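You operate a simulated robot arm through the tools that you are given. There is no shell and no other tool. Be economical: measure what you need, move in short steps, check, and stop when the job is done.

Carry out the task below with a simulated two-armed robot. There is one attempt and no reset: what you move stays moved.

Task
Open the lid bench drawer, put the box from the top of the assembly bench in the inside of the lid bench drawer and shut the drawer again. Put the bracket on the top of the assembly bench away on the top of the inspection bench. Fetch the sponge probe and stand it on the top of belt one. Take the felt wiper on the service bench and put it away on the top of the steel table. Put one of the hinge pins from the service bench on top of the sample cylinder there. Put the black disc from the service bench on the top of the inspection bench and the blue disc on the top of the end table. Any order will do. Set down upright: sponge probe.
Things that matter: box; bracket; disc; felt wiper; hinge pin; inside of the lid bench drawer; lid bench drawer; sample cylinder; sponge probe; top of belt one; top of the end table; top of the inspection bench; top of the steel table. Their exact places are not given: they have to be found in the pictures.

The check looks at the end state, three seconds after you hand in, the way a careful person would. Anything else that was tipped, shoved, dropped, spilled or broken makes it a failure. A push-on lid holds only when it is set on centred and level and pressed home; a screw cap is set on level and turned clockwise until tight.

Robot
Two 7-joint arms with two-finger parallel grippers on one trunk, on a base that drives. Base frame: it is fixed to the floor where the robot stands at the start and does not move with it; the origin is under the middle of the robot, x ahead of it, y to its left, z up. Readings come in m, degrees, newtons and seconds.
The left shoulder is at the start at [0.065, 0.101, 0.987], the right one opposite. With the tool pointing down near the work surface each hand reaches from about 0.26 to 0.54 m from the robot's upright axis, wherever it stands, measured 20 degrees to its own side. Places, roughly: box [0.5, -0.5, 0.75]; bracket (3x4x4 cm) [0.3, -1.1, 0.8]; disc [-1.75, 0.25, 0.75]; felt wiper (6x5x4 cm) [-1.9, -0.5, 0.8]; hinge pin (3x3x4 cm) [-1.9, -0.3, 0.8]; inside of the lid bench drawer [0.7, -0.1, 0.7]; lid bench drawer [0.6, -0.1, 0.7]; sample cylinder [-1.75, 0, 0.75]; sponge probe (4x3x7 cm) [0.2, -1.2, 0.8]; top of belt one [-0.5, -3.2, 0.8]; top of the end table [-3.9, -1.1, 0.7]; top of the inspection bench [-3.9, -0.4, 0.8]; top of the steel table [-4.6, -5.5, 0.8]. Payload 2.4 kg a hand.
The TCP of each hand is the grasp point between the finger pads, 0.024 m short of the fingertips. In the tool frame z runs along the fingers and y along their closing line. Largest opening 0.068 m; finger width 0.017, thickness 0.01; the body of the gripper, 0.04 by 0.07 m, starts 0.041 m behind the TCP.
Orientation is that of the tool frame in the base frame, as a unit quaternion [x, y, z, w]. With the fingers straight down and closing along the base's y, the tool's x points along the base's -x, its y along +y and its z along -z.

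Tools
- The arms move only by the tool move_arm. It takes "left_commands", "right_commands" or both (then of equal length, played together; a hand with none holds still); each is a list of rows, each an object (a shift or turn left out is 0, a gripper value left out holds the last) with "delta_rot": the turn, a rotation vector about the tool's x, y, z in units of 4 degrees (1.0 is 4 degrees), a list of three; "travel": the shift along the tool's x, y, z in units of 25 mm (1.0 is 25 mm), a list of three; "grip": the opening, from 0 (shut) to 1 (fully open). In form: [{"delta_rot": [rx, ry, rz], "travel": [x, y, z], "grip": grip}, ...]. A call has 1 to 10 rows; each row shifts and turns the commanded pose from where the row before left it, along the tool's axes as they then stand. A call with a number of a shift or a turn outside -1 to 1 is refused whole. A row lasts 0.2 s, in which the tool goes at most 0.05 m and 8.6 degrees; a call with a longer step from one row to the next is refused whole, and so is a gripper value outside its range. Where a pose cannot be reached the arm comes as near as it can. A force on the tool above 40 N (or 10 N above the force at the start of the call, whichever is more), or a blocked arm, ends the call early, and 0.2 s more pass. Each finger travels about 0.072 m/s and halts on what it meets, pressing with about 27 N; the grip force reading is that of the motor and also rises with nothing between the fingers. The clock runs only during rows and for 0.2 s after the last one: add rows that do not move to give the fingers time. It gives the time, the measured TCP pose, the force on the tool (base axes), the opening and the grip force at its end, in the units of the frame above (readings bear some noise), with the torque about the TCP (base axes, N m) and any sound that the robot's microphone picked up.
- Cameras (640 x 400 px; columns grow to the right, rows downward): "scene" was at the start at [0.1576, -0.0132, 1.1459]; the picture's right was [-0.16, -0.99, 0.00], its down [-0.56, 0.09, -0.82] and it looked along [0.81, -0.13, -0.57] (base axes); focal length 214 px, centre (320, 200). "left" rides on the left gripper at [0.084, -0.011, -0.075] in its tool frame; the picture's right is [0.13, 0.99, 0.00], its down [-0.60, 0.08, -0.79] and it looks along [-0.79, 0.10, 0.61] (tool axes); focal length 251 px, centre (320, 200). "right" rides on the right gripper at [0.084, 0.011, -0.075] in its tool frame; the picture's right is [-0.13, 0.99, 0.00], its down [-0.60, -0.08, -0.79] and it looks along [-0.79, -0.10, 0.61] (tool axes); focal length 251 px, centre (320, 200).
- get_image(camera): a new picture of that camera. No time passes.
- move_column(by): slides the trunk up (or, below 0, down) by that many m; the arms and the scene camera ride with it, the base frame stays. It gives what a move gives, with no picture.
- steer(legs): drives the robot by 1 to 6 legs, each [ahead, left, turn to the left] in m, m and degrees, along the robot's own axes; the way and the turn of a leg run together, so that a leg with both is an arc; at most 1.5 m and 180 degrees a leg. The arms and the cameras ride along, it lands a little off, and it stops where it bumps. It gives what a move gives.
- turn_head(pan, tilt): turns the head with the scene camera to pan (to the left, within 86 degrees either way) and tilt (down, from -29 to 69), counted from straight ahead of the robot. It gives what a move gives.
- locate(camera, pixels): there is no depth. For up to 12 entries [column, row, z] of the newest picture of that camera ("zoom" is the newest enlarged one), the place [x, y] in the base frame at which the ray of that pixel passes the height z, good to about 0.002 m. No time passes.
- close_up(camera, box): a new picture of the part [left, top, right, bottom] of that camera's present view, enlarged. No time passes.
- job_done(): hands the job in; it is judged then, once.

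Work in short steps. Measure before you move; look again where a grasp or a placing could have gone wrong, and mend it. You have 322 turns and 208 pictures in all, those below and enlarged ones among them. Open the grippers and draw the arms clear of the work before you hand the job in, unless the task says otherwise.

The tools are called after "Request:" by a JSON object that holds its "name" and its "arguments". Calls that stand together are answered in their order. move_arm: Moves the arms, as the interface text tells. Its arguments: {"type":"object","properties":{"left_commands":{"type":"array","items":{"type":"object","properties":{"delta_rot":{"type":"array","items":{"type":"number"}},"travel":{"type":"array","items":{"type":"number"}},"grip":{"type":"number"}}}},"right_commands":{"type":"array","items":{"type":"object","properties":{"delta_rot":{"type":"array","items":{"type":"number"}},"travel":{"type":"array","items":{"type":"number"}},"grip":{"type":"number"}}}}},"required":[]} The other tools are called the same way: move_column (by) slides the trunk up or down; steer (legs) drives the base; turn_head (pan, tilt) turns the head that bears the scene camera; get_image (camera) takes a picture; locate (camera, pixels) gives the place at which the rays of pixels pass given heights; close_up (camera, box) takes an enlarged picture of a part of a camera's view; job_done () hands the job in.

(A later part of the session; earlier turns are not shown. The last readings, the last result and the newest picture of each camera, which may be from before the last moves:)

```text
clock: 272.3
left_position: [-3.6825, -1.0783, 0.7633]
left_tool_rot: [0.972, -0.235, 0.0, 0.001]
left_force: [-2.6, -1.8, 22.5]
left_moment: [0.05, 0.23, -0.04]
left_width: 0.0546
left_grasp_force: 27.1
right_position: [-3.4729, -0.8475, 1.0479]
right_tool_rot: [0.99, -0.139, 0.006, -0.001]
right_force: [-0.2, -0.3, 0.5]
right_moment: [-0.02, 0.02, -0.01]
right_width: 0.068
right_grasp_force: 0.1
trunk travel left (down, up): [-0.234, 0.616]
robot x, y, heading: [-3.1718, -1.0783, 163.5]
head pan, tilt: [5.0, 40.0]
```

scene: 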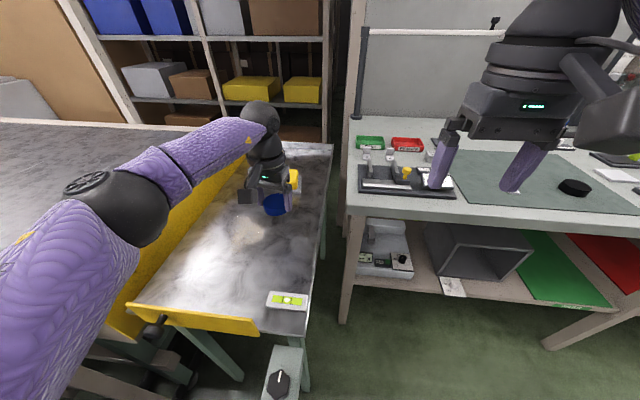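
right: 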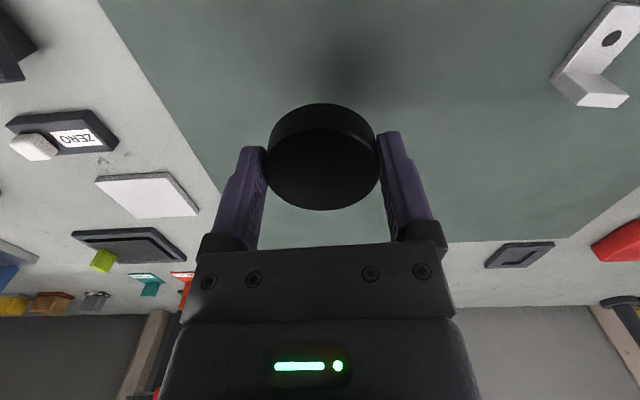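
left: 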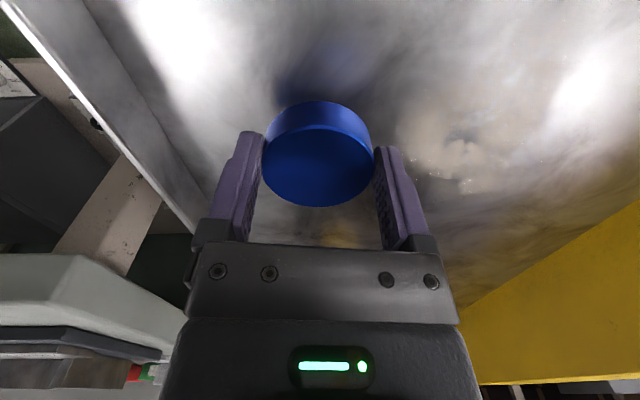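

Contact (22 N) at 0.763. Ease, release, rise.

Request:
{"name": "move_arm", "arguments": {"left_commands": [{"travel": [0, 0, -0.08]}, {"grip": 0.9}, {"grip": 1}, {}, {"travel": [0, 0, -0.5]}, {"travel": [0, 0, -1]}, {"travel": [0, 0, -1]}, {"travel": [0, 0, -1]}, {"travel": [0, 0, -1]}, {"travel": [0, 0, -1]}]}}

Request:
{"name": "move_arm", "arguments": {"left_commands": [{"travel": [0, 0, -1]}, {"travel": [0.5, 0, -1]}, {"travel": [1, 0, -1]}, {"travel": [1, 0, -1]}, {"travel": [1, 0, -1]}, {"travel": [1, 0, -1]}, {"travel": [1, 0, 0]}]}}

Request:
{"name": "close_up", "arguments": {"camera": "scene", "box": [140, 120, 400, 330]}}

```text
clock: 274.5
left_position: [-3.6825, -1.0769, 0.9003]
left_tool_rot: [0.972, -0.235, 0.003, 0.0]
left_force: [0.1, 0.9, -0.1]
left_moment: [-0.01, -0.03, -0.01]
left_width: 0.0682
left_grasp_force: 0.0
right_position: [-3.4743, -0.8467, 1.0469]
right_tool_rot: [0.99, -0.139, 0.006, 0.0]
right_force: [-0.1, -1.0, 0.2]
right_moment: [0.0, 0.01, 0.02]
right_width: 0.0681
right_grasp_force: 0.0
trunk travel left (down, up): [-0.234, 0.616]
robot x, y, heading: [-3.1708, -1.0859, 163.6]
head pan, tilt: [5.0, 40.0]
```

```text
clock: 276.1
left_position: [-3.5617, -1.1399, 1.0519]
left_tool_rot: [0.972, -0.236, 0.003, 0.002]
left_force: [0.1, -0.4, 0.4]
left_moment: [-0.03, 0.0, 0.01]
left_width: 0.0683
left_grasp_force: 0.1
right_position: [-3.4751, -0.8478, 1.0472]
right_tool_rot: [0.99, -0.138, 0.006, -0.002]
right_force: [0.7, -0.7, -0.4]
right_moment: [-0.02, -0.04, 0.01]
right_width: 0.0681
right_grasp_force: 0.1
trunk travel left (down, up): [-0.234, 0.616]
robot x, y, heading: [-3.1686, -1.0828, 163.4]
head pan, tilt: [5.0, 40.0]
```

```text
1.90 times, centred on (270, 225) of scene
```

zoom: 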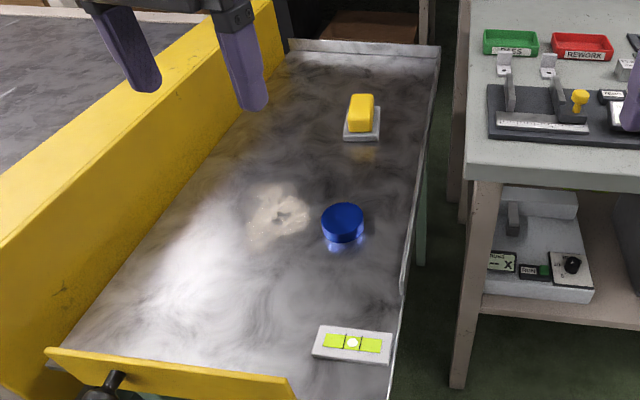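

Blue disc is on the end table. Now return to the service bench for the felt wiper.

Request:
{"name": "steer", "arguments": {"legs": [[-0.15, 0, 0], [0, 0, 179.5], [0, 1.1, 0], [0.3, 0, 0]]}}

Request:
{"name": "turn_head", "arguments": {"pan": -15, "tilt": 45}}

Request:
{"name": "get_image", "arguments": {"camera": "scene"}}

Request:
{"name": "get_image", "arguments": {"camera": "right"}}

```text
clock: 291.6
left_position: [-2.0086, -0.1254, 1.0518]
left_tool_rot: [0.251, 0.968, 0.002, -0.002]
left_force: [-0.6, -0.3, 0.6]
left_moment: [0.01, -0.01, 0.01]
left_width: 0.0683
left_grasp_force: 0.0
right_position: [-2.1049, -0.4164, 1.0465]
right_tool_rot: [0.155, 0.988, -0.002, -0.007]
right_force: [0.7, -0.7, -0.3]
right_moment: [0.04, -0.02, 0.01]
right_width: 0.0681
right_grasp_force: 0.1
trunk travel left (down, up): [-0.234, 0.616]
robot x, y, heading: [-2.3973, -0.1663, -18.1]
head pan, tilt: [5.0, 40.0]
```

```text
clock: 292.4
left_position: [-2.0082, -0.125, 1.0521]
left_tool_rot: [0.251, 0.968, 0.001, -0.002]
left_force: [-0.4, -0.3, 0.2]
left_moment: [0.03, 0.02, -0.05]
left_width: 0.0679
left_grasp_force: 0.1
right_position: [-2.1042, -0.4153, 1.0474]
right_tool_rot: [0.155, 0.988, 0.0, -0.006]
right_force: [0.7, -0.4, -0.3]
right_moment: [0.03, -0.01, 0.03]
right_width: 0.0679
right_grasp_force: 0.1
trunk travel left (down, up): [-0.234, 0.616]
robot x, y, heading: [-2.3996, -0.1673, -18.2]
head pan, tilt: [-15.0, 45.0]
```

```text
76 pictures are left
```

scene: 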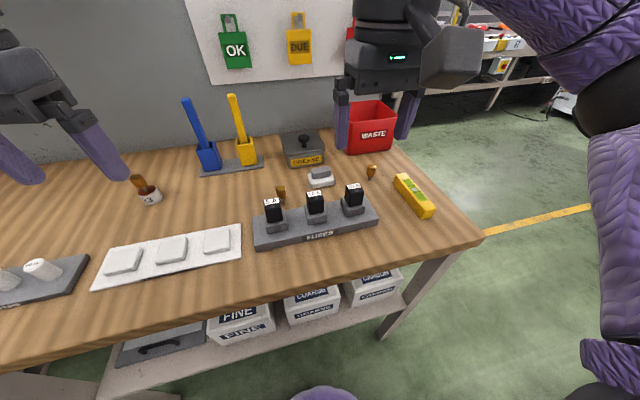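

```text
75 pictures are left
```

right: 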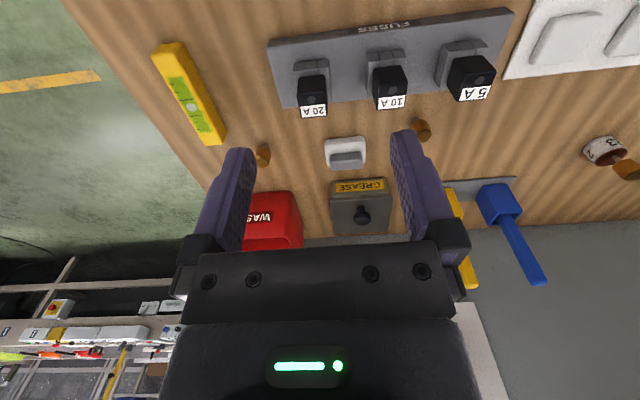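

Request:
{"name": "close_up", "arguments": {"camera": "scene", "box": [240, 120, 400, 260]}}

Request:
{"name": "close_up", "arguments": {"camera": "right", "box": [230, 30, 470, 210]}}

```text
2.86 times, centred on (320, 190) of scene
```

zoom: 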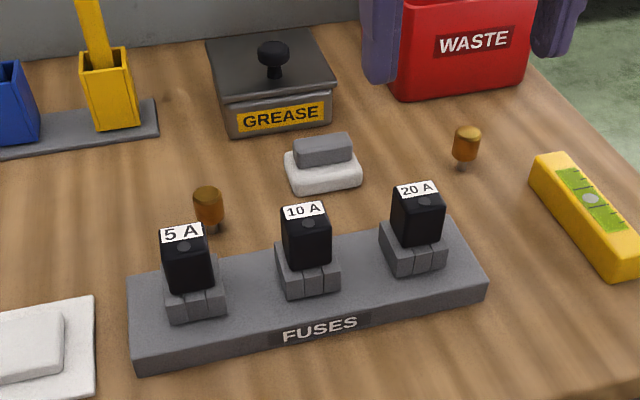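

```text
2.22 times, centred on (350, 120) of right
```

zoom: 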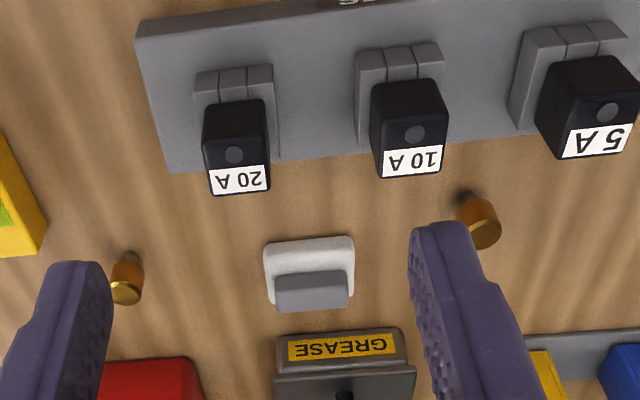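

Request:
{"name": "locate", "arguments": {"camera": "scene", "pixels": [[320.5, 171, 0.84], [320.5, 171, 0.88], [309.5, 187, 0.82], [346, 185, 0.82], [311, 172, 0.86], [332, 169, 0.86]]}}

Request:
{"name": "locate", "arguments": {"camera": "zoom", "pixels": [[312, 303, 0.84], [312, 303, 0.88], [276, 304, 0.86], [348, 298, 0.86], [268, 243, 0.84], [352, 237, 0.84], [410, 175, 0.88], [505, 130, 0.9]]}}

```text
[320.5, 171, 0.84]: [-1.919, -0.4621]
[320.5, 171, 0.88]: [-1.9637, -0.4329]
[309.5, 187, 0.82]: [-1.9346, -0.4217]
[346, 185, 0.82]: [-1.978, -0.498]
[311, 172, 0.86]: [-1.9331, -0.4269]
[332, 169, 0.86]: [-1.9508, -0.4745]
```

```text
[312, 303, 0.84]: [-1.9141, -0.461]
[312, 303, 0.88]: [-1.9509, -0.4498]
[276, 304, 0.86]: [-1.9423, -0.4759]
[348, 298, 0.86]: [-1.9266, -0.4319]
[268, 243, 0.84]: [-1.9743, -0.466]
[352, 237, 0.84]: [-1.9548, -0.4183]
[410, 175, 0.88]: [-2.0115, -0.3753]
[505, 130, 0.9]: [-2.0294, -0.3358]
```

Handle about 4.7 cm long along t at (-1.927,-0.456). Drive 5 cm forward, hover the right hand.

Request:
{"name": "steer", "arguments": {"legs": [[0.05, 0, 0.5]]}}

Request:
{"name": "move_arm", "arguments": {"right_commands": [{"travel": [-0.875, 0.106, 0.65]}, {"travel": [-0.875, 0.106, 0.65]}, {"travel": [-0.875, 0.106, 0.65]}, {"travel": [-0.875, 0.106, 0.65]}, {"travel": [-0.875, 0.106, 0.65]}, {"travel": [-0.875, 0.106, 0.65]}, {}]}}

Request:
{"name": "get_image", "arguments": {"camera": "right"}}

Request:
{"name": "close_up", "arguments": {"camera": "scene", "box": [240, 120, 400, 260]}}

```text
clock: 293.4
left_position: [-1.9611, -0.1366, 1.052]
left_tool_rot: [0.247, 0.969, 0.001, -0.002]
left_force: [-0.1, -0.8, 0.0]
left_moment: [-0.01, -0.02, 0.02]
left_width: 0.0681
left_grasp_force: 0.1
right_position: [-2.0555, -0.4281, 1.0474]
right_tool_rot: [0.151, 0.989, -0.001, -0.006]
right_force: [0.2, -0.3, 0.1]
right_moment: [-0.02, 0.02, 0.0]
right_width: 0.0678
right_grasp_force: 0.0
trunk travel left (down, up): [-0.234, 0.616]
robot x, y, heading: [-2.3511, -0.182, -17.7]
head pan, tilt: [-15.0, 45.0]
```

```text
clock: 295.0
left_position: [-1.9606, -0.1363, 1.0514]
left_tool_rot: [0.247, 0.969, 0.0, -0.003]
left_force: [0.6, 0.4, -0.2]
left_moment: [-0.03, -0.02, 0.01]
left_width: 0.0677
left_grasp_force: 0.1
right_position: [-1.9275, -0.453, 0.9475]
right_tool_rot: [0.15, 0.989, 0.0, -0.005]
right_force: [-0.3, -0.9, -0.4]
right_moment: [0.02, 0.02, -0.01]
right_width: 0.068
right_grasp_force: 0.1
trunk travel left (down, up): [-0.234, 0.616]
robot x, y, heading: [-2.3541, -0.1847, -17.9]
head pan, tilt: [-15.0, 45.0]
```

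```text
72 pictures are left
```

right: 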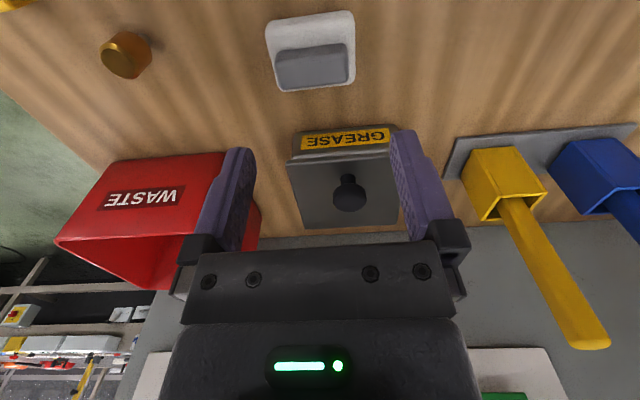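

```text
2.86 times, centred on (320, 190) of scene
```

zoom: 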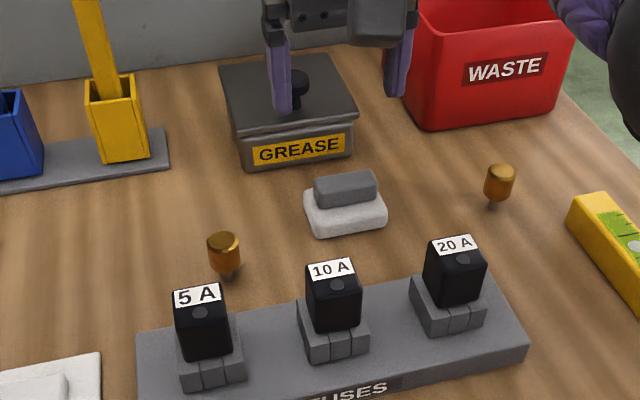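

Request:
{"name": "locate", "arguments": {"camera": "right", "pixels": [[314, 68, 0.84], [314, 68, 0.85], [314, 68, 0.86], [275, 70, 0.855], [353, 64, 0.855], [267, 20, 0.835], [353, 12, 0.835]]}}

Request:
{"name": "locate", "arguments": {"camera": "zoom", "pixels": [[346, 188, 0.84], [346, 188, 0.85], [346, 188, 0.86], [315, 192, 0.855], [378, 183, 0.855], [318, 236, 0.82], [388, 226, 0.82]]}}

```text
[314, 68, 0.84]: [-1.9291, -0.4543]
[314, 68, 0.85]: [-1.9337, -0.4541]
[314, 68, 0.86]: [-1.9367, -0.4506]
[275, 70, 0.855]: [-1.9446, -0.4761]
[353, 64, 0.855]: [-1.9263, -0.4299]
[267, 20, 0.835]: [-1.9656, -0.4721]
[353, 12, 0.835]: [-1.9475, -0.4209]
```

```text
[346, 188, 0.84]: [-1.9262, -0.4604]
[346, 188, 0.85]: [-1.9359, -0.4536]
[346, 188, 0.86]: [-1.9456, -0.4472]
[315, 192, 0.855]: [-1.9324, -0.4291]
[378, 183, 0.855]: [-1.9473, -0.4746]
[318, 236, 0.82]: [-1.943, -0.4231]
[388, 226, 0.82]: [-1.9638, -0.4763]
```

Request:
{"name": "locate", "arguments": {"camera": "scene", "pixels": [[323.5, 211, 0.86], [323.5, 211, 0.88], [323.5, 211, 0.9], [323.5, 211, 0.92]]}}

```text
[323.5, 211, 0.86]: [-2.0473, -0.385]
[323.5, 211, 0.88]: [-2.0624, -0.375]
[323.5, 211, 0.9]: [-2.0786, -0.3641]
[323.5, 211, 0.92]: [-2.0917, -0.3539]
```

Wiper centre (-1.933,-0.455), base ≈5.4 cm along t, top ≈0.85. Descend to 0.848, gripping the base.

Request:
{"name": "move_arm", "arguments": {"right_commands": [{"travel": [0.2, -0.13, 0]}, {"travel": [0, 0, 0.8]}, {"travel": [0, 0, 0.8]}, {"travel": [0, 0, 0.8]}, {"travel": [0, 0, 0.8]}, {"travel": [0, 0, 0.75]}, {}]}}

Request:
{"name": "get_image", "arguments": {"camera": "right"}}

```text
clock: 296.6
left_position: [-1.9605, -0.136, 1.0523]
left_tool_rot: [0.247, 0.969, 0.002, -0.003]
left_force: [-0.1, 0.5, -0.2]
left_moment: [-0.02, -0.01, 0.02]
left_width: 0.068
left_grasp_force: 0.1
right_position: [-1.9332, -0.4547, 0.8494]
right_tool_rot: [0.152, 0.988, -0.001, -0.007]
right_force: [-0.1, -0.2, 0.1]
right_moment: [0.0, -0.01, 0.01]
right_width: 0.0679
right_grasp_force: 0.1
trunk travel left (down, up): [-0.234, 0.616]
robot x, y, heading: [-2.3485, -0.1829, -17.9]
head pan, tilt: [-15.0, 45.0]
```

```text
70 pictures are left
```

right: 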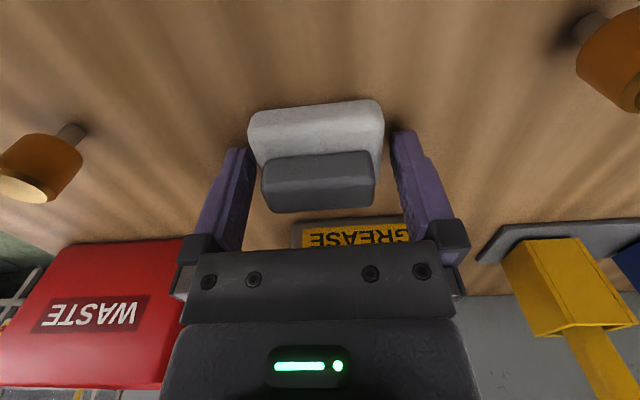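

Wiper lies between the fingers. Close and lift.

Request:
{"name": "move_arm", "arguments": {"right_commands": [{"grip": 0}, {}, {}, {}, {"travel": [0, 0, -1]}, {"travel": [0, 0, -1]}, {"travel": [0, 0, -1]}, {"travel": [0, 0, -1]}, {"travel": [0, 0, -1]}]}}

Request:
{"name": "get_image", "arguments": {"camera": "right"}}

```text
clock: 298.6
left_position: [-1.9619, -0.136, 1.0521]
left_tool_rot: [0.247, 0.969, 0.002, -0.002]
left_force: [0.6, -0.1, 0.0]
left_moment: [-0.01, 0.0, 0.0]
left_width: 0.0677
left_grasp_force: 0.0
right_position: [-1.9317, -0.453, 0.9746]
right_tool_rot: [0.15, 0.989, -0.001, -0.007]
right_force: [0.1, -0.6, 0.0]
right_moment: [-0.03, -0.01, -0.03]
right_width: 0.059
right_grasp_force: 27.3
trunk travel left (down, up): [-0.234, 0.616]
robot x, y, heading: [-2.3484, -0.1842, -17.8]
head pan, tilt: [-15.0, 45.0]
```

```text
69 pictures are left
```

right: 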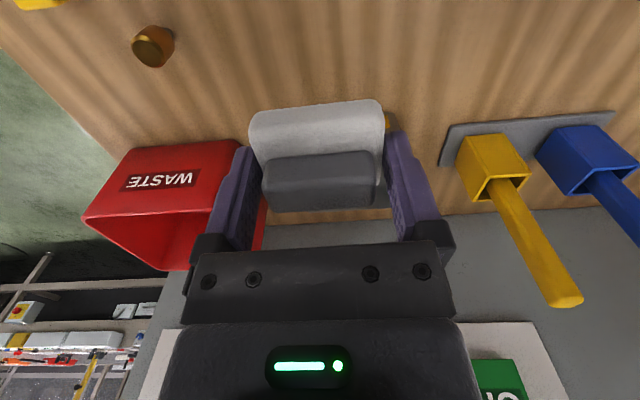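

Wiper held. Retract, back out, turn toward the steel table and survey.

Request:
{"name": "move_arm", "arguments": {"right_commands": [{"travel": [0.9, 0, -0.7]}, {"travel": [0.9, 0, -0.7]}, {"travel": [0.9, 0, -0.7]}, {"travel": [0.9, 0, -0.7]}, {"travel": [0.5, 0, -0.3]}]}}

Request:
{"name": "steer", "arguments": {"legs": [[-0.3, 0, 0], [0, 0, -89.3], [1.2, 0, 0]]}}

Request:
{"name": "turn_head", "arguments": {"pan": 0, "tilt": 10}}

Request:
{"name": "get_image", "arguments": {"camera": "scene"}}

```text
clock: 299.8
left_position: [-1.9612, -0.1367, 1.0525]
left_tool_rot: [0.247, 0.969, 0.002, -0.003]
left_force: [0.8, -0.3, -0.7]
left_moment: [0.0, 0.0, 0.03]
left_width: 0.0679
left_grasp_force: 0.0
right_position: [-2.0297, -0.4238, 1.0524]
right_tool_rot: [0.151, 0.989, -0.001, -0.007]
right_force: [0.7, -0.3, -0.9]
right_moment: [0.0, -0.01, -0.02]
right_width: 0.0589
right_grasp_force: 27.4
trunk travel left (down, up): [-0.234, 0.616]
robot x, y, heading: [-2.3538, -0.1792, -17.8]
head pan, tilt: [-15.0, 45.0]
```

```text
clock: 311.4
left_position: [-2.9392, -1.6371, 1.0511]
left_tool_rot: [0.855, 0.519, 0.002, -0.001]
left_force: [-0.6, -0.3, -0.6]
left_moment: [0.03, -0.02, 0.0]
left_width: 0.0681
left_grasp_force: 0.0
right_position: [-3.2277, -1.575, 1.0534]
right_tool_rot: [0.799, 0.601, 0.004, -0.006]
right_force: [0.7, 0.0, 0.3]
right_moment: [0.0, 0.0, 0.02]
right_width: 0.059
right_grasp_force: 27.2
trunk travel left (down, up): [-0.234, 0.616]
robot x, y, heading: [-2.9935, -1.2488, -106.7]
head pan, tilt: [-15.0, 45.0]
```

```text
clock: 312.4
left_position: [-2.9393, -1.6379, 1.0533]
left_tool_rot: [0.854, 0.519, 0.003, -0.001]
left_force: [-0.4, -0.5, 0.4]
left_moment: [-0.01, 0.02, 0.0]
left_width: 0.0681
left_grasp_force: 0.1
right_position: [-3.2271, -1.5756, 1.053]
right_tool_rot: [0.799, 0.601, 0.004, -0.006]
right_force: [0.1, -0.3, -0.6]
right_moment: [0.03, -0.01, 0.01]
right_width: 0.0589
right_grasp_force: 26.8
trunk travel left (down, up): [-0.234, 0.616]
robot x, y, heading: [-2.9954, -1.2448, -106.1]
head pan, tilt: [0.0, 10.0]
```

```text
68 pictures are left
```

scene: 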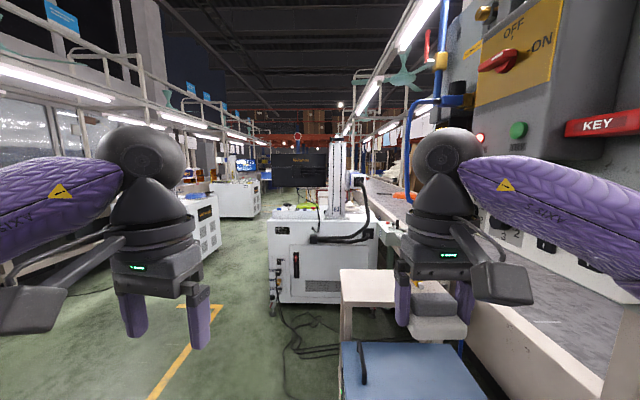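

Request:
{"name": "locate", "arguments": {"camera": "scene", "pixels": [[272, 308, 0.0], [378, 300, 0.0], [218, 253, 0.0], [190, 262, 0.0], [262, 212, 0.0], [215, 215, 0.0], [342, 398, 0.3], [345, 342, 0.5], [290, 360, 0], [262, 195, 0.8]]}}

Request:
{"name": "close_up", "arguments": {"camera": "scene", "box": [170, 120, 410, 330]}}

```text
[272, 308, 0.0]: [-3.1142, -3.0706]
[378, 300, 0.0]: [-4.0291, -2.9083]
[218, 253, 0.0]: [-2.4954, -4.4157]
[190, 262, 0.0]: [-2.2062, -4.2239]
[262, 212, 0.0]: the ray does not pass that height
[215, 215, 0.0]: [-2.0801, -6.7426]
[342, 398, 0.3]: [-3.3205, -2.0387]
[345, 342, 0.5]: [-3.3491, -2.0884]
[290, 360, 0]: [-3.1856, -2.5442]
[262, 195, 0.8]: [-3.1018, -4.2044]
```

```text
1.90 times, centred on (290, 225) of scene
```

zoom: 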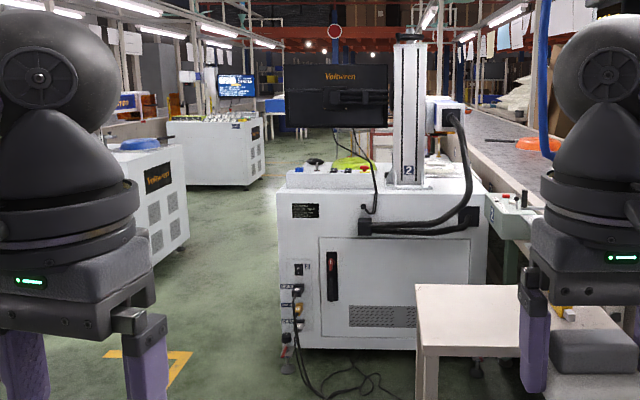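

Aisle between the carts is centred at n≈−1.6. Strafe left and drive down it.

Request:
{"name": "steer", "arguments": {"legs": [[0, 0.9, -1.0], [1.4, 0, 0]]}}

Request:
{"name": "get_image", "arguments": {"camera": "scene"}}

```text
clock: 323.6
left_position: [-2.4967, -3.2258, 1.052]
left_tool_rot: [0.856, 0.517, 0.003, -0.001]
left_force: [1.1, 0.4, -0.4]
left_moment: [0.0, -0.02, 0.0]
left_width: 0.068
left_grasp_force: 0.1
right_position: [-2.7847, -3.1626, 1.0538]
right_tool_rot: [0.802, 0.597, 0.004, -0.005]
right_force: [0.0, 0.5, -0.3]
right_moment: [0.01, 0.02, 0.0]
right_width: 0.059
right_grasp_force: 27.1
trunk travel left (down, up): [-0.234, 0.616]
robot x, y, heading: [-2.5435, -2.8341, -106.9]
head pan, tilt: [0.0, 10.0]
```

```text
66 pictures are left
```

scene: 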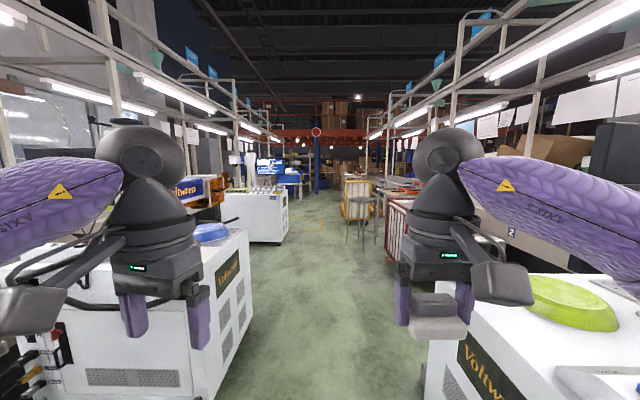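

Request:
{"name": "locate", "arguments": {"camera": "scene", "pixels": [[215, 398, 0.0], [253, 315, 0.0], [425, 368, 0.0], [285, 240, 0.0], [390, 252, 0.0], [360, 240, 0.0], [440, 300, 0.85], [345, 218, 0], [386, 205, 0.8]]}}

Request:
{"name": "close_up", "arguments": {"camera": "scene", "box": [220, 110, 420, 270]}}

```text
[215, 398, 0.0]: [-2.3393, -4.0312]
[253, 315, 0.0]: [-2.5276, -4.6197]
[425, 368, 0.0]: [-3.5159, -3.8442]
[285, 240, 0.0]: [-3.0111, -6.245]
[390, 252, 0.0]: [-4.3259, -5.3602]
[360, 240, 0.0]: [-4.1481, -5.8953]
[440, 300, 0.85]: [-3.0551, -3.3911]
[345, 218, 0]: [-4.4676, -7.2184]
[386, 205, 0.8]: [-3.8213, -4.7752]
```

```text
2.50 times, centred on (320, 190) of scene
```

zoom: 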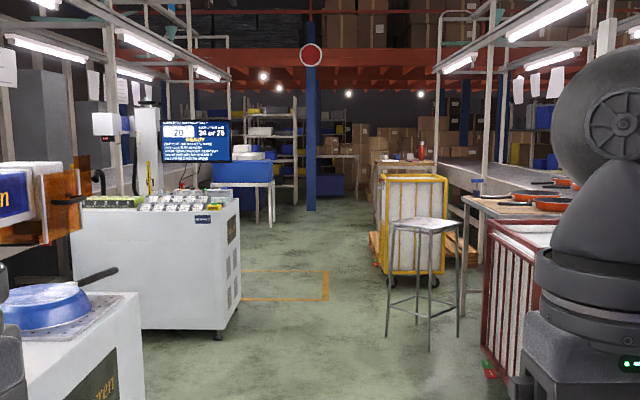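

Request:
{"name": "locate", "arguments": {"camera": "scene", "pixels": [[347, 245, 0.0], [364, 250, 0.0], [375, 245, 0.0], [384, 258, 0], [412, 198, 0.8], [378, 190, 0.8], [395, 196, 0.8]]}}

Request:
{"name": "close_up", "arguments": {"camera": "scene", "box": [340, 150, 420, 270]}}

```text
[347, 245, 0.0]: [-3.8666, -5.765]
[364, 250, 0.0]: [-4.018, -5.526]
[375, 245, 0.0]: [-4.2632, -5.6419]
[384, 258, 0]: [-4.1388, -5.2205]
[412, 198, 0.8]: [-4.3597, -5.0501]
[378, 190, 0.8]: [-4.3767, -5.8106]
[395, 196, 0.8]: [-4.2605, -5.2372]
```

```text
3.33 times, centred on (380, 210) of scene
```

zoom: 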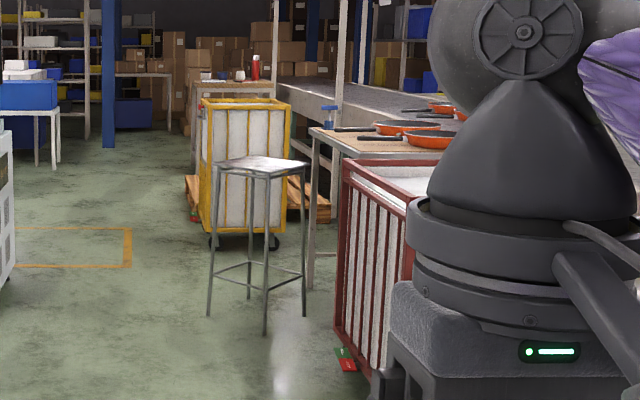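

The steel table seems to be at (-4.6,-5.5) behind a stool and next to a red cage cart. Advance for a better look.

Request:
{"name": "steer", "arguments": {"legs": [[1.5, 0.05, 0], [0.4, 0, 0]]}}

Request:
{"name": "turn_head", "arguments": {"pan": -30, "tilt": 25}}

Request:
{"name": "get_image", "arguments": {"camera": "scene"}}

```text
refused: leg 1 is longer than a leg can be; nothing moved
```

```text
clock: 324.6
left_position: [-2.4964, -3.2261, 1.0519]
left_tool_rot: [0.856, 0.517, 0.003, -0.001]
left_force: [0.7, -0.4, 0.6]
left_moment: [-0.01, 0.02, -0.01]
left_width: 0.0679
left_grasp_force: 0.0
right_position: [-2.7834, -3.1624, 1.0537]
right_tool_rot: [0.802, 0.597, 0.004, -0.005]
right_force: [-0.2, -0.7, 0.1]
right_moment: [0.02, 0.01, 0.02]
right_width: 0.059
right_grasp_force: 26.5
trunk travel left (down, up): [-0.234, 0.616]
robot x, y, heading: [-2.5479, -2.8353, -107.1]
head pan, tilt: [-30.0, 25.0]
```

```text
63 pictures are left
```

scene: 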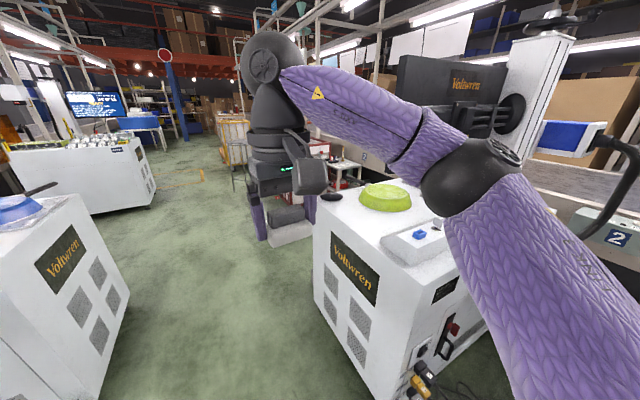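

Request:
{"name": "steer", "arguments": {"legs": [[0, 0.06, 0], [1.4, 0, 0]]}}

Request:
{"name": "turn_head", "arguments": {"pan": -25, "tilt": 25}}

Request:
{"name": "get_image", "arguments": {"camera": "scene"}}

```text
clock: 332.1
left_position: [-2.858, -4.567, 1.0513]
left_tool_rot: [0.86, 0.511, 0.003, -0.001]
left_force: [0.8, -0.5, 0.3]
left_moment: [-0.02, 0.01, 0.0]
left_width: 0.0681
left_grasp_force: 0.1
right_position: [-3.1432, -4.4984, 1.0519]
right_tool_rot: [0.805, 0.593, 0.004, -0.004]
right_force: [-0.5, 0.4, -0.4]
right_moment: [0.02, 0.03, -0.01]
right_width: 0.0591
right_grasp_force: 27.1
trunk travel left (down, up): [-0.234, 0.616]
robot x, y, heading: [-2.9039, -4.176, -107.8]
head pan, tilt: [-30.0, 25.0]
```

```text
clock: 332.7
left_position: [-2.8562, -4.5668, 1.0522]
left_tool_rot: [0.859, 0.511, 0.003, -0.001]
left_force: [-0.3, 0.3, -0.1]
left_moment: [0.03, 0.01, 0.01]
left_width: 0.0677
left_grasp_force: 0.2
right_position: [-3.1444, -4.4973, 1.0537]
right_tool_rot: [0.806, 0.593, 0.004, -0.004]
right_force: [0.2, -0.1, 0.1]
right_moment: [0.01, -0.02, 0.0]
right_width: 0.059
right_grasp_force: 27.2
trunk travel left (down, up): [-0.234, 0.616]
robot x, y, heading: [-2.901, -4.1747, -107.8]
head pan, tilt: [-25.0, 25.0]
```

```text
62 pictures are left
```

scene: 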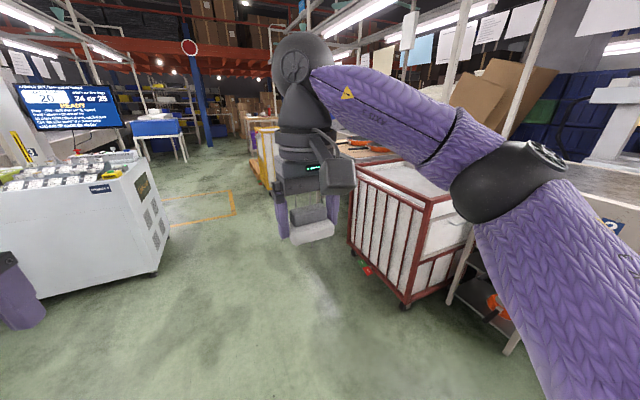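

Request:
{"name": "steer", "arguments": {"legs": [[0.75, 0.05, 0.7]]}}

Request:
{"name": "turn_head", "arguments": {"pan": -42, "tilt": 28}}

Request:
{"name": "get_image", "arguments": {"camera": "scene"}}

```text
clock: 336.8
left_position: [-3.0269, -5.2941, 1.0516]
left_tool_rot: [0.857, 0.516, 0.002, -0.001]
left_force: [0.9, -0.6, 0.1]
left_moment: [-0.03, -0.03, 0.01]
left_width: 0.0681
left_grasp_force: 0.0
right_position: [-3.3158, -5.2311, 1.0535]
right_tool_rot: [0.802, 0.598, 0.004, -0.005]
right_force: [-0.7, 0.7, -0.1]
right_moment: [0.02, -0.01, -0.03]
right_width: 0.0592
right_grasp_force: 26.8
trunk travel left (down, up): [-0.234, 0.616]
robot x, y, heading: [-3.0777, -4.9047, -107.2]
head pan, tilt: [-25.0, 25.0]
```

```text
clock: 337.6
left_position: [-3.0289, -5.2938, 1.051]
left_tool_rot: [0.857, 0.515, 0.002, 0.0]
left_force: [0.0, 0.1, 0.6]
left_moment: [0.01, 0.03, -0.01]
left_width: 0.0681
left_grasp_force: 0.0
right_position: [-3.3154, -5.2302, 1.0532]
right_tool_rot: [0.802, 0.598, 0.004, -0.005]
right_force: [-0.1, 0.3, -0.6]
right_moment: [0.0, 0.0, 0.0]
right_width: 0.0592
right_grasp_force: 27.0
trunk travel left (down, up): [-0.234, 0.616]
robot x, y, heading: [-3.0795, -4.9003, -107.0]
head pan, tilt: [-42.0, 28.0]
```

```text
61 pictures are left
```

scene: 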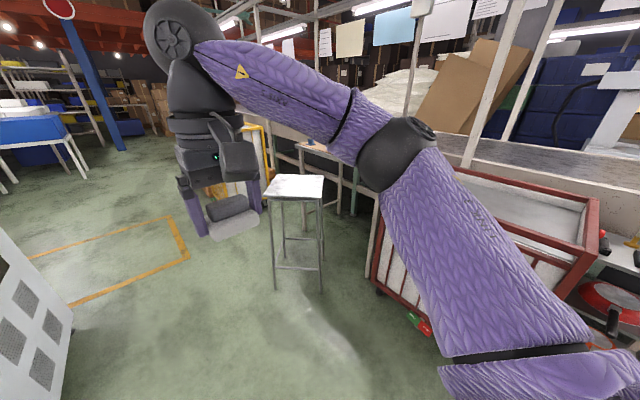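

Request:
{"name": "locate", "arguments": {"camera": "scene", "pixels": [[275, 289, 0.0], [321, 291, 0.0], [270, 197, 0.7], [270, 197, 0.8], [323, 198, 0.7], [323, 198, 0.8], [278, 175, 0.8], [324, 176, 0.8], [324, 176, 0.7]]}}

Request:
{"name": "close_up", "arguments": {"camera": "scene", "box": [240, 110, 400, 310]}}

```text
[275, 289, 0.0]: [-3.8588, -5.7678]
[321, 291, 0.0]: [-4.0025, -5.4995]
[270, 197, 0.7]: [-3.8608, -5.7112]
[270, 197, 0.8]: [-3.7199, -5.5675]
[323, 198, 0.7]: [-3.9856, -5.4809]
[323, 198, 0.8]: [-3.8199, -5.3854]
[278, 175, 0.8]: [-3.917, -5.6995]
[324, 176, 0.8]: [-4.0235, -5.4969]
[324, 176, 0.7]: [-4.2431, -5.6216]
```

```text
2.00 times, centred on (320, 210) of scene
```

zoom: 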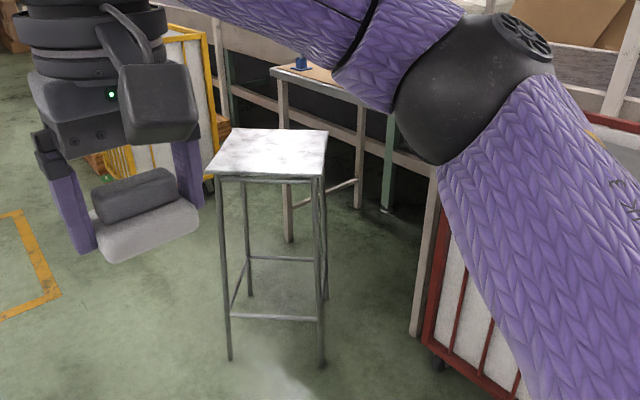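

A small steel-topped stand is at (-4.05,-5.70), z≈0.70, but the listed steel table is (-4.6,-5.5,0.8). I turn right for a clear look at the table behind.

Request:
{"name": "steer", "arguments": {"legs": [[0, 0, -55]]}}

Request:
{"name": "turn_head", "arguments": {"pan": 15, "tilt": 28}}

Request:
{"name": "get_image", "arguments": {"camera": "scene"}}

```text
clock: 340.4
left_position: [-3.3658, -5.171, 1.0516]
left_tool_rot: [0.998, 0.065, 0.002, 0.001]
left_force: [-0.3, -0.1, -0.4]
left_moment: [-0.01, 0.0, 0.02]
left_width: 0.068
left_grasp_force: 0.0
right_position: [-3.4815, -4.8992, 1.0528]
right_tool_rot: [0.987, 0.162, 0.005, -0.003]
right_force: [0.4, -0.8, -0.9]
right_moment: [-0.03, -0.01, -0.02]
right_width: 0.0591
right_grasp_force: 27.4
trunk travel left (down, up): [-0.234, 0.616]
robot x, y, heading: [-3.0819, -4.9049, -161.7]
head pan, tilt: [-42.0, 28.0]
```

```text
clock: 341.7
left_position: [-3.3678, -5.1713, 1.0526]
left_tool_rot: [0.998, 0.066, 0.002, 0.001]
left_force: [1.5, -0.2, 0.2]
left_moment: [-0.02, -0.01, -0.01]
left_width: 0.0682
left_grasp_force: 0.1
right_position: [-3.4812, -4.899, 1.0529]
right_tool_rot: [0.987, 0.162, 0.006, -0.003]
right_force: [-0.1, 0.1, -0.9]
right_moment: [0.03, 0.01, 0.01]
right_width: 0.0589
right_grasp_force: 27.0
trunk travel left (down, up): [-0.234, 0.616]
robot x, y, heading: [-3.0776, -4.9062, -161.6]
head pan, tilt: [15.0, 28.0]
```

```text
59 pictures are left
```

scene: 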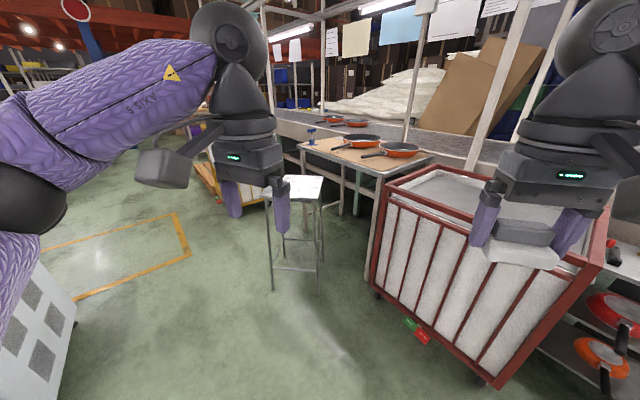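

Request:
{"name": "close_up", "arguments": {"camera": "scene", "box": [250, 100, 450, 225]}}

Request:
{"name": "locate", "arguments": {"camera": "scene", "pixels": [[301, 146, 0.8], [436, 157, 0.8], [385, 175, 0.8], [350, 135, 0.8], [301, 146, 0.75], [385, 178, 0.75]]}}

```text
3.20 times, centred on (350, 162) of scene
```

zoom: 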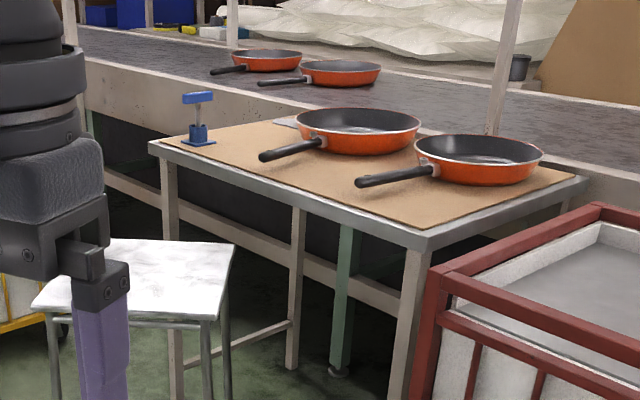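

```text
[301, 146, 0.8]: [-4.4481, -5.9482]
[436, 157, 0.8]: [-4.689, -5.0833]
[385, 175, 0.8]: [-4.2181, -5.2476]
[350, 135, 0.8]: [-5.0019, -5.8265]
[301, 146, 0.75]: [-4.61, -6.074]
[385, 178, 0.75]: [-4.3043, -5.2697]
```

The table with pans has its corners around (-4.6,-5.5): that is the steel table (steel rim, sheet on top). Measure free space on it and surrounding obstacles.

Request:
{"name": "locate", "arguments": {"camera": "scene", "pixels": [[312, 145, 0.8], [332, 149, 0.81], [328, 155, 0.8], [362, 157, 0.81], [350, 160, 0.8], [318, 151, 0.8], [376, 294, 0], [418, 265, 0.8], [385, 190, 0.8], [330, 140, 0.8]]}}

Request:
{"name": "turn_head", "arguments": {"pan": 55, "tilt": 25}}

Request:
{"name": "get_image", "arguments": {"camera": "scene"}}

```text
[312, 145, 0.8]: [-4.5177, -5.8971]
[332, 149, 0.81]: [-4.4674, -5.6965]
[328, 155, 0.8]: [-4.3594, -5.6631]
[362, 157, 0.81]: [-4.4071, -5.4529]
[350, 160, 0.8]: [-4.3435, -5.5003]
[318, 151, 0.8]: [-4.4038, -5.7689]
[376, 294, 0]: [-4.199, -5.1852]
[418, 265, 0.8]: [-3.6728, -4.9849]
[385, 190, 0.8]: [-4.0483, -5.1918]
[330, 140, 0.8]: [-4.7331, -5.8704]
```

```text
clock: 342.8
left_position: [-3.3674, -5.1714, 1.0514]
left_tool_rot: [0.998, 0.065, 0.003, 0.001]
left_force: [-0.6, 0.4, -0.4]
left_moment: [0.02, 0.04, -0.01]
left_width: 0.068
left_grasp_force: 0.0
right_position: [-3.4817, -4.8992, 1.0528]
right_tool_rot: [0.987, 0.163, 0.006, -0.003]
right_force: [0.2, -0.4, -0.7]
right_moment: [0.01, -0.02, 0.01]
right_width: 0.0591
right_grasp_force: 26.8
trunk travel left (down, up): [-0.234, 0.616]
robot x, y, heading: [-3.0785, -4.9048, -161.6]
head pan, tilt: [55.0, 25.0]
```

```text
57 pictures are left
```

scene: 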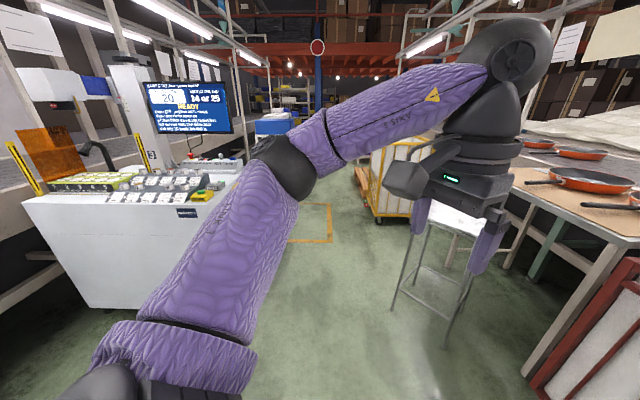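

Target spot: gap between stamp (t −6.97) and first pan handle (t −6.76) at n≈−2.56. The stand blocks the direct approach, so I go around it. First down the aisle.

Request:
{"name": "steer", "arguments": {"legs": [[0, 0, 54.7], [0, -0.09, 0], [0.8, 0, 0], [0.8, 0, 0]]}}

Request:
{"name": "turn_head", "arguments": {"pan": -70, "tilt": 30}}

Request:
{"name": "get_image", "arguments": {"camera": "scene"}}

```text
clock: 354.1
left_position: [-3.5718, -6.795, 1.0509]
left_tool_rot: [0.857, 0.516, 0.003, -0.001]
left_force: [0.6, -0.1, -0.1]
left_moment: [0.0, 0.0, 0.0]
left_width: 0.0681
left_grasp_force: 0.0
right_position: [-3.8586, -6.7314, 1.0535]
right_tool_rot: [0.801, 0.598, 0.004, -0.006]
right_force: [-0.7, -0.5, -1.1]
right_moment: [-0.02, 0.0, 0.06]
right_width: 0.0591
right_grasp_force: 26.7
trunk travel left (down, up): [-0.234, 0.616]
robot x, y, heading: [-3.6243, -6.4029, -106.9]
head pan, tilt: [55.0, 25.0]
```

```text
clock: 356.1
left_position: [-3.5712, -6.7955, 1.0521]
left_tool_rot: [0.856, 0.516, 0.002, 0.0]
left_force: [1.3, 0.9, -0.3]
left_moment: [0.01, 0.01, -0.03]
left_width: 0.0681
left_grasp_force: 0.1
right_position: [-3.8584, -6.731, 1.0526]
right_tool_rot: [0.801, 0.598, 0.004, -0.005]
right_force: [0.3, -0.3, -0.6]
right_moment: [0.01, 0.01, 0.0]
right_width: 0.0591
right_grasp_force: 27.1
trunk travel left (down, up): [-0.234, 0.616]
robot x, y, heading: [-3.6199, -6.405, -106.8]
head pan, tilt: [-70.0, 30.0]
```

```text
56 pictures are left
```

scene: 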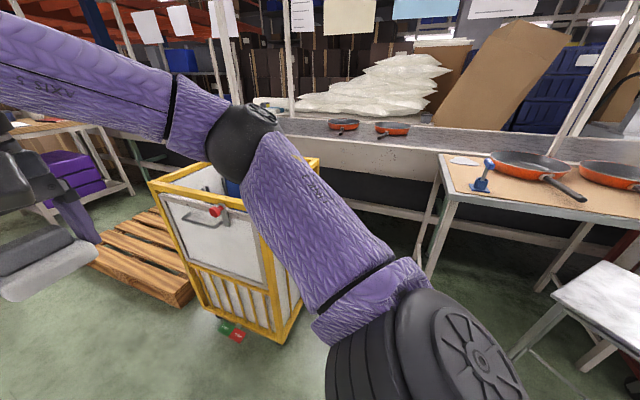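

Request:
{"name": "locate", "arguments": {"camera": "scene", "pixels": [[288, 342, 0.0], [320, 285, 0.0], [215, 318, 0.0], [320, 165, 0.8], [440, 160, 0.8], [448, 193, 0.8], [555, 293, 0.7], [620, 262, 0.7], [478, 186, 0.8], [585, 197, 0.82]]}}

```text
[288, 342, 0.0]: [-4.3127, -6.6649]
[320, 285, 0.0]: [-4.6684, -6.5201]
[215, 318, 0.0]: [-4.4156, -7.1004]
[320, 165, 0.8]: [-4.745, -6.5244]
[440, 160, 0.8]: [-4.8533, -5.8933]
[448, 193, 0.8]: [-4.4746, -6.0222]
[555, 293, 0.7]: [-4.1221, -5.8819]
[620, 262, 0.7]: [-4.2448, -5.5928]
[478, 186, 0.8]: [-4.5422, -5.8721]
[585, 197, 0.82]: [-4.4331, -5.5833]
```

Yellow cart, stand and table corners measured; there is room for the base at (n −2.19,t −7.16). Turn to heading 142° and move in.

Request:
{"name": "steer", "arguments": {"legs": [[0, 0, -111.2], [0.35, 0.117, 0]]}}

Request:
{"name": "turn_head", "arguments": {"pan": -20, "tilt": 40}}

Request:
{"name": "get_image", "arguments": {"camera": "scene"}}

```text
clock: 363.1
left_position: [-4.3551, -6.1964, 1.0518]
left_tool_rot: [0.913, -0.408, 0.002, 0.001]
left_force: [-1.2, 0.4, 0.2]
left_moment: [-0.01, 0.0, -0.01]
left_width: 0.0678
left_grasp_force: 0.0
right_position: [-4.1942, -5.9491, 1.0519]
right_tool_rot: [0.948, -0.317, 0.006, 0.001]
right_force: [0.3, -0.6, -0.9]
right_moment: [-0.04, -0.02, -0.01]
right_width: 0.0592
right_grasp_force: 26.7
trunk travel left (down, up): [-0.234, 0.616]
robot x, y, heading: [-3.9731, -6.2862, 142.5]
head pan, tilt: [-70.0, 30.0]
```

```text
clock: 364.3
left_position: [-4.3555, -6.1985, 1.0519]
left_tool_rot: [0.913, -0.408, 0.002, 0.002]
left_force: [0.7, 0.7, 0.5]
left_moment: [0.02, 0.01, 0.0]
left_width: 0.0683
left_grasp_force: 0.2
right_position: [-4.1952, -5.9498, 1.0529]
right_tool_rot: [0.948, -0.317, 0.007, 0.0]
right_force: [0.3, -0.2, -0.1]
right_moment: [0.01, 0.0, 0.0]
right_width: 0.059
right_grasp_force: 26.9
trunk travel left (down, up): [-0.234, 0.616]
robot x, y, heading: [-3.9732, -6.2892, 142.5]
head pan, tilt: [-20.0, 40.0]
```

```text
55 pictures are left
```

scene: 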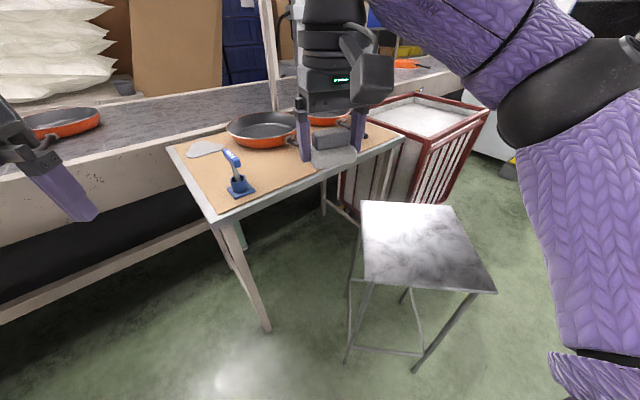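

Request:
{"name": "close_up", "arguments": {"camera": "scene", "box": [160, 90, 420, 240]}}

Request:
{"name": "locate", "arguments": {"camera": "scene", "pixels": [[243, 195, 0.8], [280, 170, 0.8], [290, 172, 0.8], [222, 217, 0.8], [400, 138, 0.8], [295, 142, 0.82], [365, 285, 0.7]]}}

Request:
{"name": "get_image", "arguments": {"camera": "right"}}

```text
2.46 times, centred on (290, 165) of scene
```

zoom: 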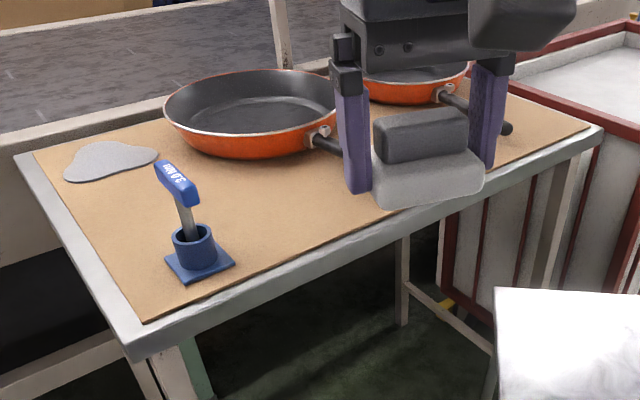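

```text
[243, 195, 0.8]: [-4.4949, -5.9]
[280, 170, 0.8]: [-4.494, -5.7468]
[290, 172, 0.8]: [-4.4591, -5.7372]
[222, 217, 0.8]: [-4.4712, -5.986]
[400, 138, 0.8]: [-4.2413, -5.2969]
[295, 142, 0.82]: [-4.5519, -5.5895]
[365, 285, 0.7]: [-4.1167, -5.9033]
```

```text
53 pictures are left
```

right: 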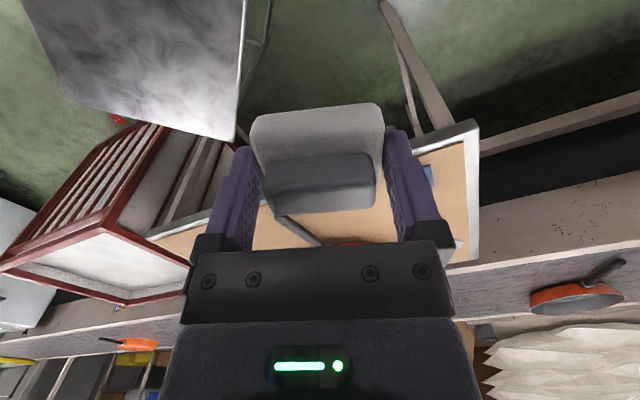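

Free spot near (-4.485,-5.755). Ease the base in (heading kept) toward (n −2.21,t −7.17).

Request:
{"name": "steer", "arguments": {"legs": [[0.15, 0.05, 0], [0.11, 0.038, 0]]}}

Request:
{"name": "get_image", "arguments": {"camera": "scene"}}

```text
clock: 366.5
left_position: [-4.6151, -6.1106, 1.0509]
left_tool_rot: [0.913, -0.408, 0.003, 0.002]
left_force: [0.5, 0.0, 0.1]
left_moment: [-0.02, -0.03, -0.02]
left_width: 0.0679
left_grasp_force: 0.1
right_position: [-4.4561, -5.8643, 1.0532]
right_tool_rot: [0.949, -0.316, 0.006, 0.0]
right_force: [0.1, 0.2, -0.6]
right_moment: [-0.03, 0.01, 0.07]
right_width: 0.0589
right_grasp_force: 27.0
trunk travel left (down, up): [-0.234, 0.616]
robot x, y, heading: [-4.2329, -6.1984, 142.5]
head pan, tilt: [-20.0, 40.0]
```

```text
52 pictures are left
```

scene: 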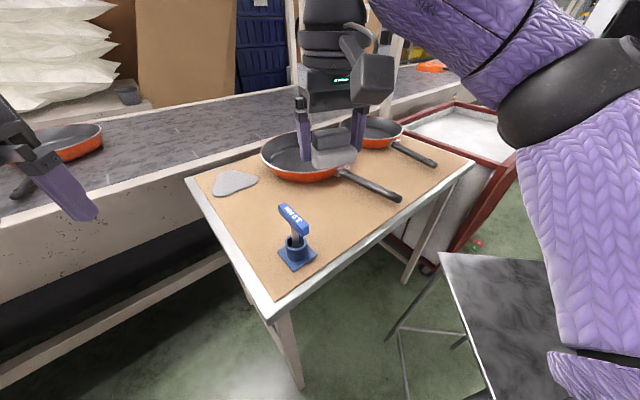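

Request:
{"name": "locate", "arguments": {"camera": "scene", "pixels": [[335, 215, 0.82], [335, 215, 0.8], [298, 258, 0.82], [398, 200, 0.83], [345, 175, 0.84], [275, 175, 0.82], [270, 315, 0.82], [470, 165, 0.82], [300, 180, 0.82]]}}

```text
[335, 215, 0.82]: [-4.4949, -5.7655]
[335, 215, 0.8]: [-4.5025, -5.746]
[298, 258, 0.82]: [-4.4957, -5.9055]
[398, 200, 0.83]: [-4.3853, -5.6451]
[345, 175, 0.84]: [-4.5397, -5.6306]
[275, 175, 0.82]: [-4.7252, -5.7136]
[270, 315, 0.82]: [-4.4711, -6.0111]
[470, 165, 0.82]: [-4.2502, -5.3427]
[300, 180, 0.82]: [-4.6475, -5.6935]
```

Spot (-4.495,-5.76) is >8 cm clear of stamp, pan and handle. Move over it to z 0.92.

Request:
{"name": "move_arm", "arguments": {"right_commands": [{"travel": [-0.625, -0.4, 0.888]}, {"travel": [-0.625, -0.4, 0.888]}, {"travel": [-0.625, -0.4, 0.888]}, {"travel": [-0.625, -0.4, 0.888]}, {"travel": [-0.625, -0.4, 0.888]}, {"travel": [-0.625, -0.4, 0.888]}, {}]}}

Request:
{"name": "get_image", "arguments": {"camera": "right"}}

Request:
{"name": "get_image", "arguments": {"camera": "scene"}}

```text
clock: 368.1
left_position: [-4.6148, -6.1105, 1.0513]
left_tool_rot: [0.913, -0.409, 0.002, 0.002]
left_force: [0.3, -1.1, 0.2]
left_moment: [0.04, 0.01, 0.03]
left_width: 0.0682
left_grasp_force: 0.1
right_position: [-4.4935, -5.759, 0.9196]
right_tool_rot: [0.949, -0.316, 0.006, 0.0]
right_force: [0.6, 0.4, -1.1]
right_moment: [-0.04, 0.02, 0.0]
right_width: 0.0589
right_grasp_force: 27.4
trunk travel left (down, up): [-0.234, 0.616]
robot x, y, heading: [-4.2291, -6.197, 142.4]
head pan, tilt: [-20.0, 40.0]
```

```text
51 pictures are left
```

right: 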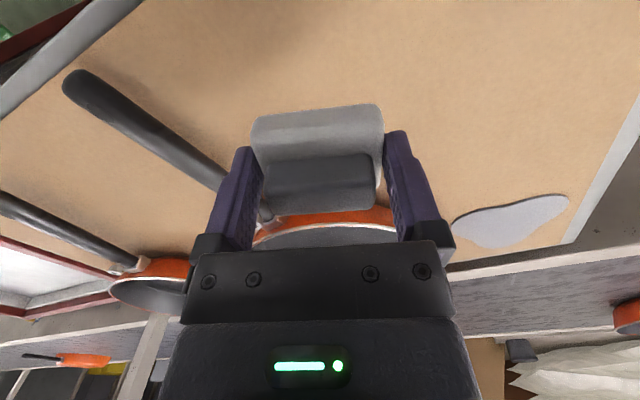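

```text
50 pictures are left
```

scene: 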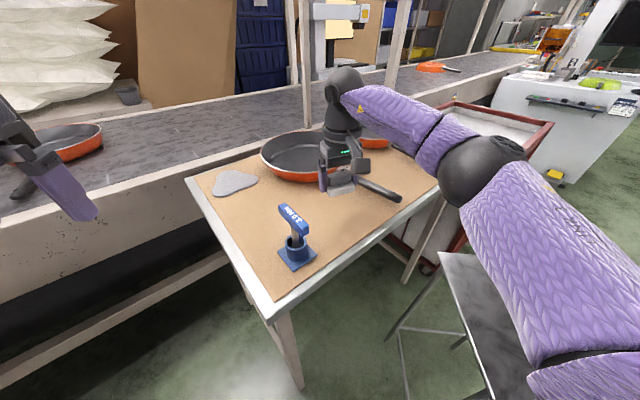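

Request:
{"name": "locate", "arguments": {"camera": "right", "pixels": [[75, 85, 0.85], [150, 140, 0.85], [220, 188, 0.85], [280, 235, 0.85], [300, 212, 0.86], [330, 210, 0.83], [455, 225, 0.82]]}}

```text
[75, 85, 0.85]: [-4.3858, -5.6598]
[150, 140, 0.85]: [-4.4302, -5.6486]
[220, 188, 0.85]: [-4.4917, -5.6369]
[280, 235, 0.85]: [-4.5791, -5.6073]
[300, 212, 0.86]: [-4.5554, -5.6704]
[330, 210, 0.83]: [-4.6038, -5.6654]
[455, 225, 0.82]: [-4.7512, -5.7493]
```

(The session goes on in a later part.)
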